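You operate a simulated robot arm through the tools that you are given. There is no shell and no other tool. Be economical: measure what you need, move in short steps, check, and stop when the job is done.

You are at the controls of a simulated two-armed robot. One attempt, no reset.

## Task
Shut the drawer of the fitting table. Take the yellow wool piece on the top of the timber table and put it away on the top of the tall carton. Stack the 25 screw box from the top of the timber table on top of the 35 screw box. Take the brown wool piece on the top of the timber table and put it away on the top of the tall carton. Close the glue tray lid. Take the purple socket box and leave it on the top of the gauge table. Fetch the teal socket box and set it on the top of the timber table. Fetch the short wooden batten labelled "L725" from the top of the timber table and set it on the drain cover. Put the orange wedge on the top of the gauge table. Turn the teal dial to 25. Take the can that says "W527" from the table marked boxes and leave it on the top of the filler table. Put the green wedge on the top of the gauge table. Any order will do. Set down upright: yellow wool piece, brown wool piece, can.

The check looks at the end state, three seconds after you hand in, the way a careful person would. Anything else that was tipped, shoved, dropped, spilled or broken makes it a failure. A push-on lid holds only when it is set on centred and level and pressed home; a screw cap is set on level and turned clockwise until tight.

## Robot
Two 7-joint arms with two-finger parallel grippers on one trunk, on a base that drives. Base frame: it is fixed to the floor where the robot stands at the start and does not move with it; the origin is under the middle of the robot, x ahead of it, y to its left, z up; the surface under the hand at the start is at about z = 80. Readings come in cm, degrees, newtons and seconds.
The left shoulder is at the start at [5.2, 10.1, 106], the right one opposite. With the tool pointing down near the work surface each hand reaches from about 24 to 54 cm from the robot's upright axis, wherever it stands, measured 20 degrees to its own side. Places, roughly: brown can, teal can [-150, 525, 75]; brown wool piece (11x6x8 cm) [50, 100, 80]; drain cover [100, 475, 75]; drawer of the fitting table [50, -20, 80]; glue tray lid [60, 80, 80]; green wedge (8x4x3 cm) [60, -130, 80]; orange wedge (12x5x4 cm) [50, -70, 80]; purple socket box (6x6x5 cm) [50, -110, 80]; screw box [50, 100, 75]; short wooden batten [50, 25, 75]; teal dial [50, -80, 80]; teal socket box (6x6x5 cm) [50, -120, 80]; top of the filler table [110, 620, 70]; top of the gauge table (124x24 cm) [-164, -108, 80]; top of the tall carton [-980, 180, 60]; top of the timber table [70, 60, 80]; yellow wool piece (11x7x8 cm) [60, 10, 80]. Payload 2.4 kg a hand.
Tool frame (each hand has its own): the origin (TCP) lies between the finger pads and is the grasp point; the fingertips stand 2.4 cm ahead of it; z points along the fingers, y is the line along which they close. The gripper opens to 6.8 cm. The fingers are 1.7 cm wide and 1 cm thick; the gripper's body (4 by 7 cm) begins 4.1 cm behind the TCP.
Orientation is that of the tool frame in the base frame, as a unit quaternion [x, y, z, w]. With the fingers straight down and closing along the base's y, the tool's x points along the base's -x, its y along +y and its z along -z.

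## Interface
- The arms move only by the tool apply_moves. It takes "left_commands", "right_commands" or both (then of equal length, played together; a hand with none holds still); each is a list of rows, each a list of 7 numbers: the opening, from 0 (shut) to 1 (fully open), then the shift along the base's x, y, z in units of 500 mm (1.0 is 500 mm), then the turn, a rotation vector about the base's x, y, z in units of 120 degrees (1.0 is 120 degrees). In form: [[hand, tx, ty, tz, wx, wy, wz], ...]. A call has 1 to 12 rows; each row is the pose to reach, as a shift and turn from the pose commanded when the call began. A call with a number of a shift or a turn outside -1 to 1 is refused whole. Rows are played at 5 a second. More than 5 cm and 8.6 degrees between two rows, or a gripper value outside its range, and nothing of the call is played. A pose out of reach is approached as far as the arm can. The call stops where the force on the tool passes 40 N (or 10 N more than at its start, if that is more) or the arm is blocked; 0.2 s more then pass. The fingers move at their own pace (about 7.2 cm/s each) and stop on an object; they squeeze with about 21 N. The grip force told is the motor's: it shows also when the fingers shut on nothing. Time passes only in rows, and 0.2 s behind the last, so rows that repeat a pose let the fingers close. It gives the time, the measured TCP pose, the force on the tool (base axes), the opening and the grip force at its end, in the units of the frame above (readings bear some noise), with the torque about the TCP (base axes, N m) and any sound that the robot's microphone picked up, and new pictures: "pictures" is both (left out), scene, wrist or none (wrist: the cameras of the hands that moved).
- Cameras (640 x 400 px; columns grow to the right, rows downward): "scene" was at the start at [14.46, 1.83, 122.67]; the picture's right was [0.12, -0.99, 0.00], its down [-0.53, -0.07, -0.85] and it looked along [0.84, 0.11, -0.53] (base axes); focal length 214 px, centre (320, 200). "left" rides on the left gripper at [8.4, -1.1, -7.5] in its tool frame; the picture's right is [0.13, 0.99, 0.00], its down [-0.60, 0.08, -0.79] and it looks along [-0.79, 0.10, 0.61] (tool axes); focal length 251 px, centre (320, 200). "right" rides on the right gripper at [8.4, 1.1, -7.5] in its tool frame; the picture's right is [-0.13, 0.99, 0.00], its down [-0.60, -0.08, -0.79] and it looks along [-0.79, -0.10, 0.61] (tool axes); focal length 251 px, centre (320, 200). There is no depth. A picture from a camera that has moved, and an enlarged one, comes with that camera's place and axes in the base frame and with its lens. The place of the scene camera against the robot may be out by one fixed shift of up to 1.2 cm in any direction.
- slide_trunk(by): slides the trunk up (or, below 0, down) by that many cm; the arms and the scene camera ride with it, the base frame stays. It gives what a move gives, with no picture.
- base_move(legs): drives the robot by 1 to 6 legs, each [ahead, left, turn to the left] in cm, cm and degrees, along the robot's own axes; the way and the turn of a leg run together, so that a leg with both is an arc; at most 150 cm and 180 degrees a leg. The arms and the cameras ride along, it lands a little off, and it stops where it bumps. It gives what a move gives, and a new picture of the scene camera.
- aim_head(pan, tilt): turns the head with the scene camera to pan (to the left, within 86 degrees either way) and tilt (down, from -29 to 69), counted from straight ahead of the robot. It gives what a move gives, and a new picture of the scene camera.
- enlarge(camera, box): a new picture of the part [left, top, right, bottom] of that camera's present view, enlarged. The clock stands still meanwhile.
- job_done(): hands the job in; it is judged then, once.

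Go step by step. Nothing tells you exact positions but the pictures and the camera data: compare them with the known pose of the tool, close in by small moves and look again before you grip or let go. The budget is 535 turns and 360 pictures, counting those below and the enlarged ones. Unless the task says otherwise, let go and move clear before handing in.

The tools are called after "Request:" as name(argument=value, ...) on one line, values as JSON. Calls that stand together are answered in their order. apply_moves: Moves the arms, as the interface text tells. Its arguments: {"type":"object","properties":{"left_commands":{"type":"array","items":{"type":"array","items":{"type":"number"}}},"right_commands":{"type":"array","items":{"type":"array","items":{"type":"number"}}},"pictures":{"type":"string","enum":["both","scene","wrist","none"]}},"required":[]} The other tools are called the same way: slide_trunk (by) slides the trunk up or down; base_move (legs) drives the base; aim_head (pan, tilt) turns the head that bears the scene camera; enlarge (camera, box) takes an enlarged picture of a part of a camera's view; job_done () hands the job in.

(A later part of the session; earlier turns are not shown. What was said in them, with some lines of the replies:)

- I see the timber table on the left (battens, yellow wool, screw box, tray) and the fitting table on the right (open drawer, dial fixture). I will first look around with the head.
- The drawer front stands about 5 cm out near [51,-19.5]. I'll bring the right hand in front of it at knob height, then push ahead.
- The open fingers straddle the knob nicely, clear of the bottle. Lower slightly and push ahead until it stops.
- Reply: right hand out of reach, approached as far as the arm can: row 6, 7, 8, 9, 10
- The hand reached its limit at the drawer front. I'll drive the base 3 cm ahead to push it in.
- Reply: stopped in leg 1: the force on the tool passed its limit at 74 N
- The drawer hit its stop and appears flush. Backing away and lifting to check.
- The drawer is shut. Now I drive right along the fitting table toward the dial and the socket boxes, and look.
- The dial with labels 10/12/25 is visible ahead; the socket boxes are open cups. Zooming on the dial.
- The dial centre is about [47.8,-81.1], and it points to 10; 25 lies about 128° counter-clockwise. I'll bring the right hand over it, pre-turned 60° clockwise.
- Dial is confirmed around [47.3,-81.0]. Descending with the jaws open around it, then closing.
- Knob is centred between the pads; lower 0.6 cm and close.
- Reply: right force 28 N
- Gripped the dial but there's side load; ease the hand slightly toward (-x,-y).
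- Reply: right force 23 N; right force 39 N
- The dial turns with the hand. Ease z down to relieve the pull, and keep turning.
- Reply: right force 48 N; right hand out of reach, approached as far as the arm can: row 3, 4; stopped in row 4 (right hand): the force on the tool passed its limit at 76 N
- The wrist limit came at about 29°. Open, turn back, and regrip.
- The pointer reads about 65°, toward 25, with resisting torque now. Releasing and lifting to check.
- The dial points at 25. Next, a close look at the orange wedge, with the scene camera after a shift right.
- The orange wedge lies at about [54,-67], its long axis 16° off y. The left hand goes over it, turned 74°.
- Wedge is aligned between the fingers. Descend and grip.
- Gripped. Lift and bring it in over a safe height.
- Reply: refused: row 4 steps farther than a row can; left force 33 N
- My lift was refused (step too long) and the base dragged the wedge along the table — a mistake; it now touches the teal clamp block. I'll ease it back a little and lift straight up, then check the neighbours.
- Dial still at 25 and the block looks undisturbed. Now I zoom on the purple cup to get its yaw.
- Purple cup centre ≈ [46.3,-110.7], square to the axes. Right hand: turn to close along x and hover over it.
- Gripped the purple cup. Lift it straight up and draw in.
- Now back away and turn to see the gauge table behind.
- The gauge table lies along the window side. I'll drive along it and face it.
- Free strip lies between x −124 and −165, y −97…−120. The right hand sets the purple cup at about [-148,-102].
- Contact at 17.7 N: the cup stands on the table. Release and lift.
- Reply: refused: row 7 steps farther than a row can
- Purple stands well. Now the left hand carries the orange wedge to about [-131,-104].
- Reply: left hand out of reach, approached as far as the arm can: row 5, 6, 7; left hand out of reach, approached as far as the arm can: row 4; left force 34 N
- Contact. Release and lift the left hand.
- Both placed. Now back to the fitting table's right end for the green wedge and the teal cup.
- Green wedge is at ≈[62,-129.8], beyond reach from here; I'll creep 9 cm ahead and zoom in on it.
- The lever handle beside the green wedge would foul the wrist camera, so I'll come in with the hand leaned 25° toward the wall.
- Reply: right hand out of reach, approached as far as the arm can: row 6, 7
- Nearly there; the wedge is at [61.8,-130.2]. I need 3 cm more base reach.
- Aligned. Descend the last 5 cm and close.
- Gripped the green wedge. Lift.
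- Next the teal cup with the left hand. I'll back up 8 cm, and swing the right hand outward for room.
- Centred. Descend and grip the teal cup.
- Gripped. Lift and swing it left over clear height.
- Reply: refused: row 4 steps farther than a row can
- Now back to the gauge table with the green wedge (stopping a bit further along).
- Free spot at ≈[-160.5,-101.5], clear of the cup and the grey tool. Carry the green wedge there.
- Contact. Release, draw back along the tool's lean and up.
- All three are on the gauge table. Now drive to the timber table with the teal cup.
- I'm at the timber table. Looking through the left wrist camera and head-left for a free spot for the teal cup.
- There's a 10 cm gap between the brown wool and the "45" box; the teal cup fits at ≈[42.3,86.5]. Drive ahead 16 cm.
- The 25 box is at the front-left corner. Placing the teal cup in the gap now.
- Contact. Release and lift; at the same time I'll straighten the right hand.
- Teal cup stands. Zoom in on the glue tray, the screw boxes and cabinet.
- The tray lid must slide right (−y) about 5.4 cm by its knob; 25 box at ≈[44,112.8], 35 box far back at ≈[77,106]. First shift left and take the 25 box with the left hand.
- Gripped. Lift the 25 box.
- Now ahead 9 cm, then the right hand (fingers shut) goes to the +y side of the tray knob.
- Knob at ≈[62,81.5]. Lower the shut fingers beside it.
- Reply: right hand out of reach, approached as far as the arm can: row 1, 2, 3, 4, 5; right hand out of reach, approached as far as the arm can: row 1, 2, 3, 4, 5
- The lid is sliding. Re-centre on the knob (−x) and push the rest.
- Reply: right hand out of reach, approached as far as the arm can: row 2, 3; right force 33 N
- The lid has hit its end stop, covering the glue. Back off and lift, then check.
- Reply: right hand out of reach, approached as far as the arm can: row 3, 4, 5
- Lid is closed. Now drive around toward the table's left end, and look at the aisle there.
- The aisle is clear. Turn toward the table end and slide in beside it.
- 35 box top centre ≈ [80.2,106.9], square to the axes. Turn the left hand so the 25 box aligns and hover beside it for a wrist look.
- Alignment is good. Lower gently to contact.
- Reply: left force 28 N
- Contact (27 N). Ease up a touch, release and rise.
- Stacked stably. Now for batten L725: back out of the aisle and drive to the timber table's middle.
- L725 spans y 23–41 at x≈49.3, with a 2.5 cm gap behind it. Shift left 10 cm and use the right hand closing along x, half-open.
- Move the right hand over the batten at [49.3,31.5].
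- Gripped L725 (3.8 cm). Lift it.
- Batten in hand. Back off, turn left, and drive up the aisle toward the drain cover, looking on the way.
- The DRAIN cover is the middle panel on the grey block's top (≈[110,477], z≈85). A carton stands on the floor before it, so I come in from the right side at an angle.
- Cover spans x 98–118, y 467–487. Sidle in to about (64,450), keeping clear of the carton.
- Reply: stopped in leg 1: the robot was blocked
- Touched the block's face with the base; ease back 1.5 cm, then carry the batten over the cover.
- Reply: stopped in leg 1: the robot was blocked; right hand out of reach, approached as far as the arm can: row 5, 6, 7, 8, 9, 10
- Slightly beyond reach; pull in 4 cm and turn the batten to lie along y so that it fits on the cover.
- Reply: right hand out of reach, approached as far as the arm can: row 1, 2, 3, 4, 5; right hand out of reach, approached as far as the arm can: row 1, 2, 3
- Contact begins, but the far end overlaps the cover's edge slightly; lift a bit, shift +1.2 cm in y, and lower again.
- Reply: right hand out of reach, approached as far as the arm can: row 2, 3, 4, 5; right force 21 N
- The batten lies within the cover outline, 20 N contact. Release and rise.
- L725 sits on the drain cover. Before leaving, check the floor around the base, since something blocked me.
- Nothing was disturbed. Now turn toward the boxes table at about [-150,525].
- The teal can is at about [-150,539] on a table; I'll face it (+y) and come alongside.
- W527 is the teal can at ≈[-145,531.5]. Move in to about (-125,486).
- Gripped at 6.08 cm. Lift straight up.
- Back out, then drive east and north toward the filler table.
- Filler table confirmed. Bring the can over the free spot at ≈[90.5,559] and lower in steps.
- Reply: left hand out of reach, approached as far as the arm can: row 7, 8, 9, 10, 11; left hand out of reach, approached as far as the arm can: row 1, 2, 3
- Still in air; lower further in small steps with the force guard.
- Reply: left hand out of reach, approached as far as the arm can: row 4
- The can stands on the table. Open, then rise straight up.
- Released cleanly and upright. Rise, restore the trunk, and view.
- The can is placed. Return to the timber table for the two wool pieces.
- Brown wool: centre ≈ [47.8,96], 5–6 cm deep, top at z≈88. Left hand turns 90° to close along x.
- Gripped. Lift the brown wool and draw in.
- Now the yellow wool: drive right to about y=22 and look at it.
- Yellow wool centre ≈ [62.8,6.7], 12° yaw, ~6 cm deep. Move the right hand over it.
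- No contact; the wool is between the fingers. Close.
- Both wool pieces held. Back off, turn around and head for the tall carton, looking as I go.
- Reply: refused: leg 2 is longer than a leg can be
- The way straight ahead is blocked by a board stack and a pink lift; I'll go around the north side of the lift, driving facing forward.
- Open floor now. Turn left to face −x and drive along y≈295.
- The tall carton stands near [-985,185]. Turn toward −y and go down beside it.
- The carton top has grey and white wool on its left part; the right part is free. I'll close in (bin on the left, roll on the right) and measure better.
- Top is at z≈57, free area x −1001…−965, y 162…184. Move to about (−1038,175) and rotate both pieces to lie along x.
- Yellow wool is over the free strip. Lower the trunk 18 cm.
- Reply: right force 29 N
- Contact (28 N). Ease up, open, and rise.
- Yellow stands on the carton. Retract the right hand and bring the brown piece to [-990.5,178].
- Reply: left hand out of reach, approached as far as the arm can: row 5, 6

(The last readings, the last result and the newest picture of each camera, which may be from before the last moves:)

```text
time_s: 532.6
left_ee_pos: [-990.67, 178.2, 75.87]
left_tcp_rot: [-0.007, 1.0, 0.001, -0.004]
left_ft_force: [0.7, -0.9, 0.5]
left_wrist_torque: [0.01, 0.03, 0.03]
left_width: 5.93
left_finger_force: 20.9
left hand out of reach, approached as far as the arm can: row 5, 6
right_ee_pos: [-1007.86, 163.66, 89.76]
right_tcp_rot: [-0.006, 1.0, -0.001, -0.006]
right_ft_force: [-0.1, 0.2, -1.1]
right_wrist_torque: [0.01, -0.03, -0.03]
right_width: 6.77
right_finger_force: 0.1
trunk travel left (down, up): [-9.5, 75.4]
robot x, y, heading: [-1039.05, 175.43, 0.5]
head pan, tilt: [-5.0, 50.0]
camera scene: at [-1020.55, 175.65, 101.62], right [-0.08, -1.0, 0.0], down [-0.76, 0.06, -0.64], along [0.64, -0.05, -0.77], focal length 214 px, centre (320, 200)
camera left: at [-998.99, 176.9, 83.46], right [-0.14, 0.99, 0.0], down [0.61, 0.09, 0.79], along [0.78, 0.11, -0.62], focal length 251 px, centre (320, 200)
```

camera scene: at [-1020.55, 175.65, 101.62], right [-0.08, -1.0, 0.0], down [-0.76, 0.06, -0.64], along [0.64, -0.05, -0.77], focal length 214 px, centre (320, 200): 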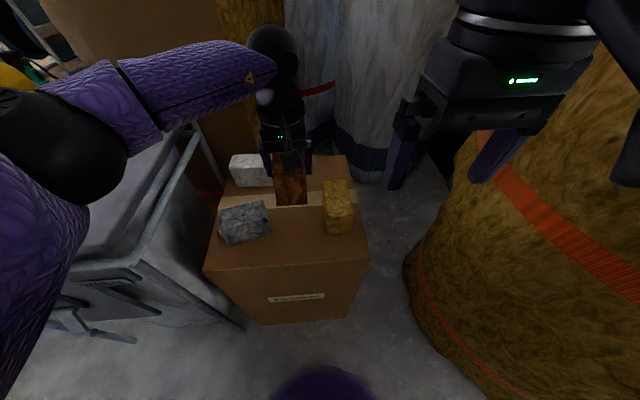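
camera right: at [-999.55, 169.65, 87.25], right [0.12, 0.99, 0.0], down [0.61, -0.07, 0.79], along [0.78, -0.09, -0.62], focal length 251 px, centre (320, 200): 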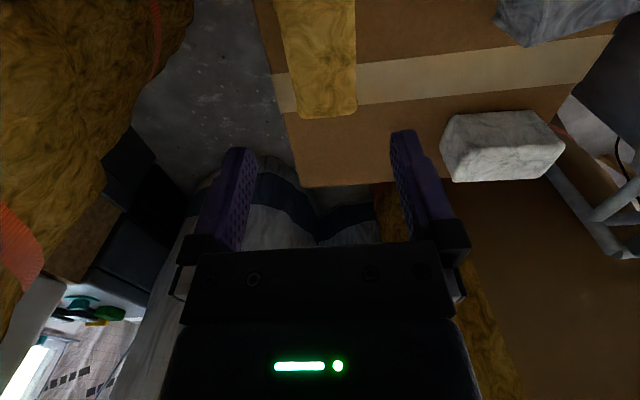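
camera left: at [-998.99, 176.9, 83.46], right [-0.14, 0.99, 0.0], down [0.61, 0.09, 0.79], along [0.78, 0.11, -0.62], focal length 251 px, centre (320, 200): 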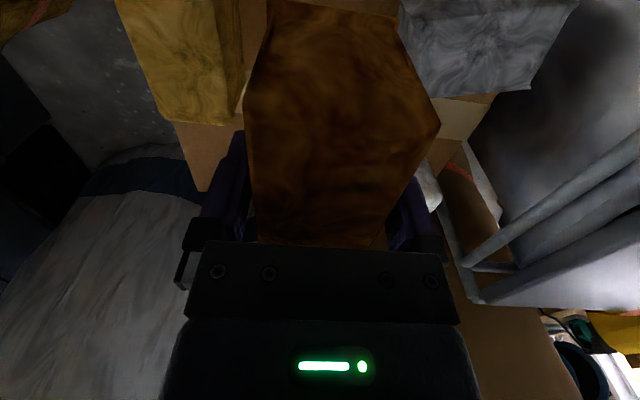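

Request:
apply_moves(left_commands=[[0.5, 0, -0.004, -0.06, 0, 0, 0], [0.5, 0, -0.006, -0.12, 0, 0, 0], [0.5, 0, -0.006, -0.18, 0, 0, 0], [0.5, 0, -0.006, -0.21, 0, 0, 0]], pictures="both")

```text
time_s: 533.6
left_ee_pos: [-990.58, 177.78, 65.31]
left_tcp_rot: [-0.006, 1.0, 0.001, -0.004]
left_ft_force: [0.0, -0.1, 1.0]
left_wrist_torque: [0.01, 0.03, 0.03]
left_width: 5.97
left_finger_force: 21.0
right_ee_pos: [-1007.96, 163.68, 89.8]
right_tcp_rot: [-0.007, 1.0, -0.001, -0.006]
right_ft_force: [0.4, -0.1, -0.8]
right_wrist_torque: [0.01, 0.0, 0.01]
right_width: 6.81
right_finger_force: 0.2
trunk travel left (down, up): [-9.5, 75.4]
robot x, y, heading: [-1038.82, 175.41, 0.3]
head pan, tilt: [-5.0, 50.0]
camera scene: at [-1020.54, 175.65, 101.62], right [-0.08, -1.0, 0.0], down [-0.76, 0.06, -0.64], along [0.64, -0.05, -0.77], focal length 214 px, centre (320, 200)
camera left: at [-998.87, 176.48, 72.91], right [-0.14, 0.99, 0.0], down [0.61, 0.09, 0.79], along [0.78, 0.12, -0.62], focal length 251 px, centre (320, 200)
```

scene: 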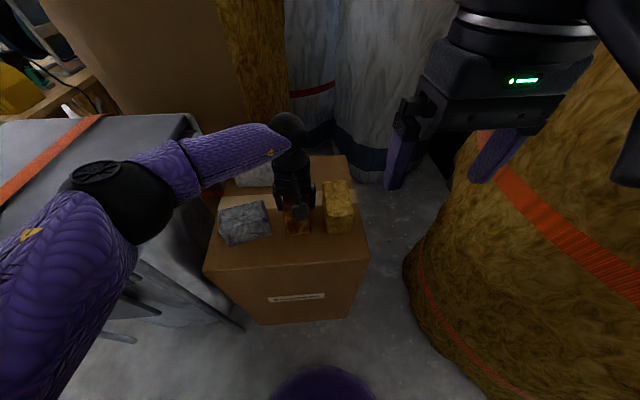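
left: 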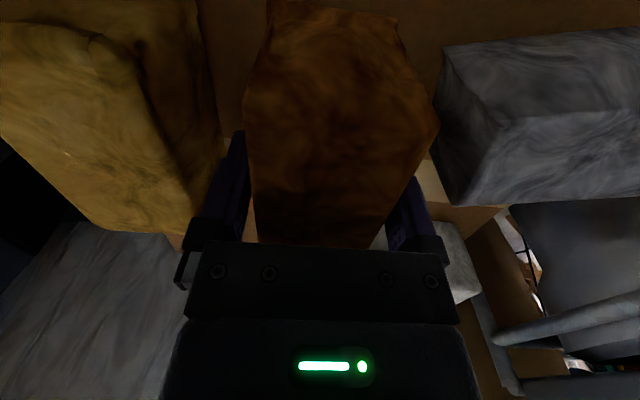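

Request:
apply_moves(left_commands=[[0.5, 0, 0, -0.016, 0, 0, 0], [0.5, 0, 0, -0.03, 0, 0, 0], [0.5, 0, 0, -0.04, 0, 0, 0], [0.5, 0, 0, -0.048, 0, 0, 0], [0.5, 0, 0, -0.056, 0, 0, 0]], pictures="none")

```text
time_s: 534.8
left_ee_pos: [-990.64, 177.81, 62.67]
left_tcp_rot: [-0.007, 1.0, 0.001, -0.004]
left_ft_force: [0.4, 0.8, 30.3]
left_wrist_torque: [-0.05, -0.02, -0.01]
left_width: 5.92
left_finger_force: 21.0
right_ee_pos: [-1008.09, 163.79, 89.93]
right_tcp_rot: [-0.007, 1.0, -0.001, -0.004]
right_ft_force: [-0.4, 0.1, -0.1]
right_wrist_torque: [0.01, 0.01, 0.02]
right_width: 6.79
right_finger_force: 0.1
trunk travel left (down, up): [-9.5, 75.4]
robot x, y, heading: [-1039.26, 175.67, 0.3]
head pan, tilt: [-5.0, 50.0]
```

Contact. Ease up, open, and rise straight.

Request:
apply_moves(left_commands=[[0.5, 0, 0, 0.004, 0, 0, 0], [0.9, 0, 0, 0.004, 0, 0, 0], [1, 0, 0, 0.004, 0, 0, 0], [1, 0, 0, 0.05, 0, 0, 0], [1, 0, 0, 0.12, 0, 0, 0], [1, 0, 0, 0.2, 0, 0, 0], [1, 0, 0, 0.28, 0, 0, 0], [1, 0, 0, 0.36, 0, 0, 0], [1, -0.06, 0.02, 0.42, 0, 0, 0], [1, -0.14, 0.04, 0.46, 0, 0, 0], [1, -0.22, 0.06, 0.5, 0, 0, 0], [1, -0.3, 0.08, 0.54, 0, 0, 0]], pictures="scene")

```text
time_s: 537.4
left_ee_pos: [-1005.69, 181.77, 89.82]
left_tcp_rot: [-0.007, 1.0, 0.001, -0.006]
left_ft_force: [0.4, 1.3, 0.6]
left_wrist_torque: [-0.02, -0.01, 0.01]
left_width: 6.81
left_finger_force: 0.1
right_ee_pos: [-1007.93, 163.74, 89.63]
right_tcp_rot: [-0.007, 1.0, -0.002, -0.006]
right_ft_force: [-0.5, 0.0, 0.0]
right_wrist_torque: [0.0, 0.0, -0.02]
right_width: 6.79
right_finger_force: 0.0
trunk travel left (down, up): [-9.5, 75.4]
robot x, y, heading: [-1038.71, 175.23, 0.4]
head pan, tilt: [-5.0, 50.0]
camera scene: at [-1020.54, 175.65, 101.62], right [-0.08, -1.0, 0.0], down [-0.76, 0.06, -0.64], along [0.64, -0.05, -0.77], focal length 214 px, centre (320, 200)
```

scene: 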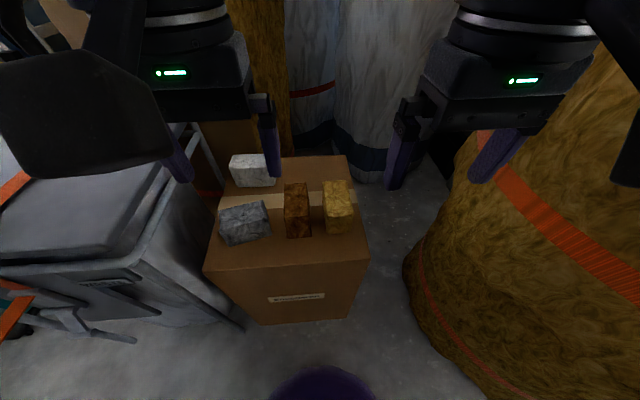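

All four wool pieces stand on the carton, and both hands are free. Back away clear and hand in.

Request:
base_move(legs=[[-30, 0, 0]])

Request:
enlarge(camera="scene", box=[220, 60, 420, 200])

```text
time_s: 539.5
left_ee_pos: [-1035.71, 181.55, 89.89]
left_tcp_rot: [-0.009, 1.0, 0.001, -0.005]
left_ft_force: [0.1, -0.5, 1.1]
left_wrist_torque: [0.0, -0.01, -0.01]
left_width: 6.81
left_finger_force: 0.0
right_ee_pos: [-1037.84, 163.51, 89.8]
right_tcp_rot: [-0.008, 1.0, -0.001, -0.007]
right_ft_force: [-0.8, 0.9, -0.1]
right_wrist_torque: [-0.01, 0.0, 0.01]
right_width: 6.81
right_finger_force: 0.1
trunk travel left (down, up): [-9.5, 75.4]
robot x, y, heading: [-1068.7, 175.08, 0.5]
head pan, tilt: [-5.0, 50.0]
camera scene: at [-1050.5, 175.48, 101.62], right [-0.08, -1.0, 0.0], down [-0.76, 0.06, -0.64], along [0.64, -0.05, -0.77], focal length 214 px, centre (320, 200)
```

scene: 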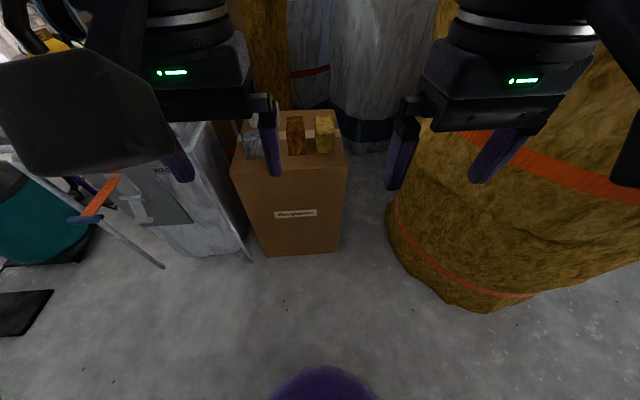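

```text
2.86 times, centred on (320, 130) of scene
camera zoom: at [-1050.5, 175.48, 101.62], right [-0.08, -1.0, 0.0], down [-0.76, 0.06, -0.64], along [0.64, -0.05, -0.77], focal length 613 px, centre (320, 400)
```

zoom: 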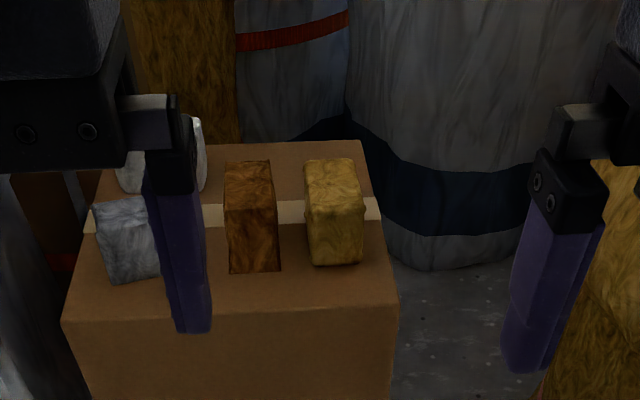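

Everything is in place, upright and clear of the hands; I'm handing the job in.

Request:
job_done()

```text
The job is handed in.
```

I've done all twelve tasks and handed the job in. The yellow wool, brown wool and can were set down upright, and both hands were clear. There were two slips along the way:

- **Orange wedge:** a lift command was refused, so the base dragged the gripped wedge about 16 cm along the fitting table until it touched the teal clamp block. The block had not visibly moved, and the dial still pointed at 25 afterwards.
- **Screw boxes:** the 25 box sits about 0.6 cm off-centre on the 35 box. It stands stably.
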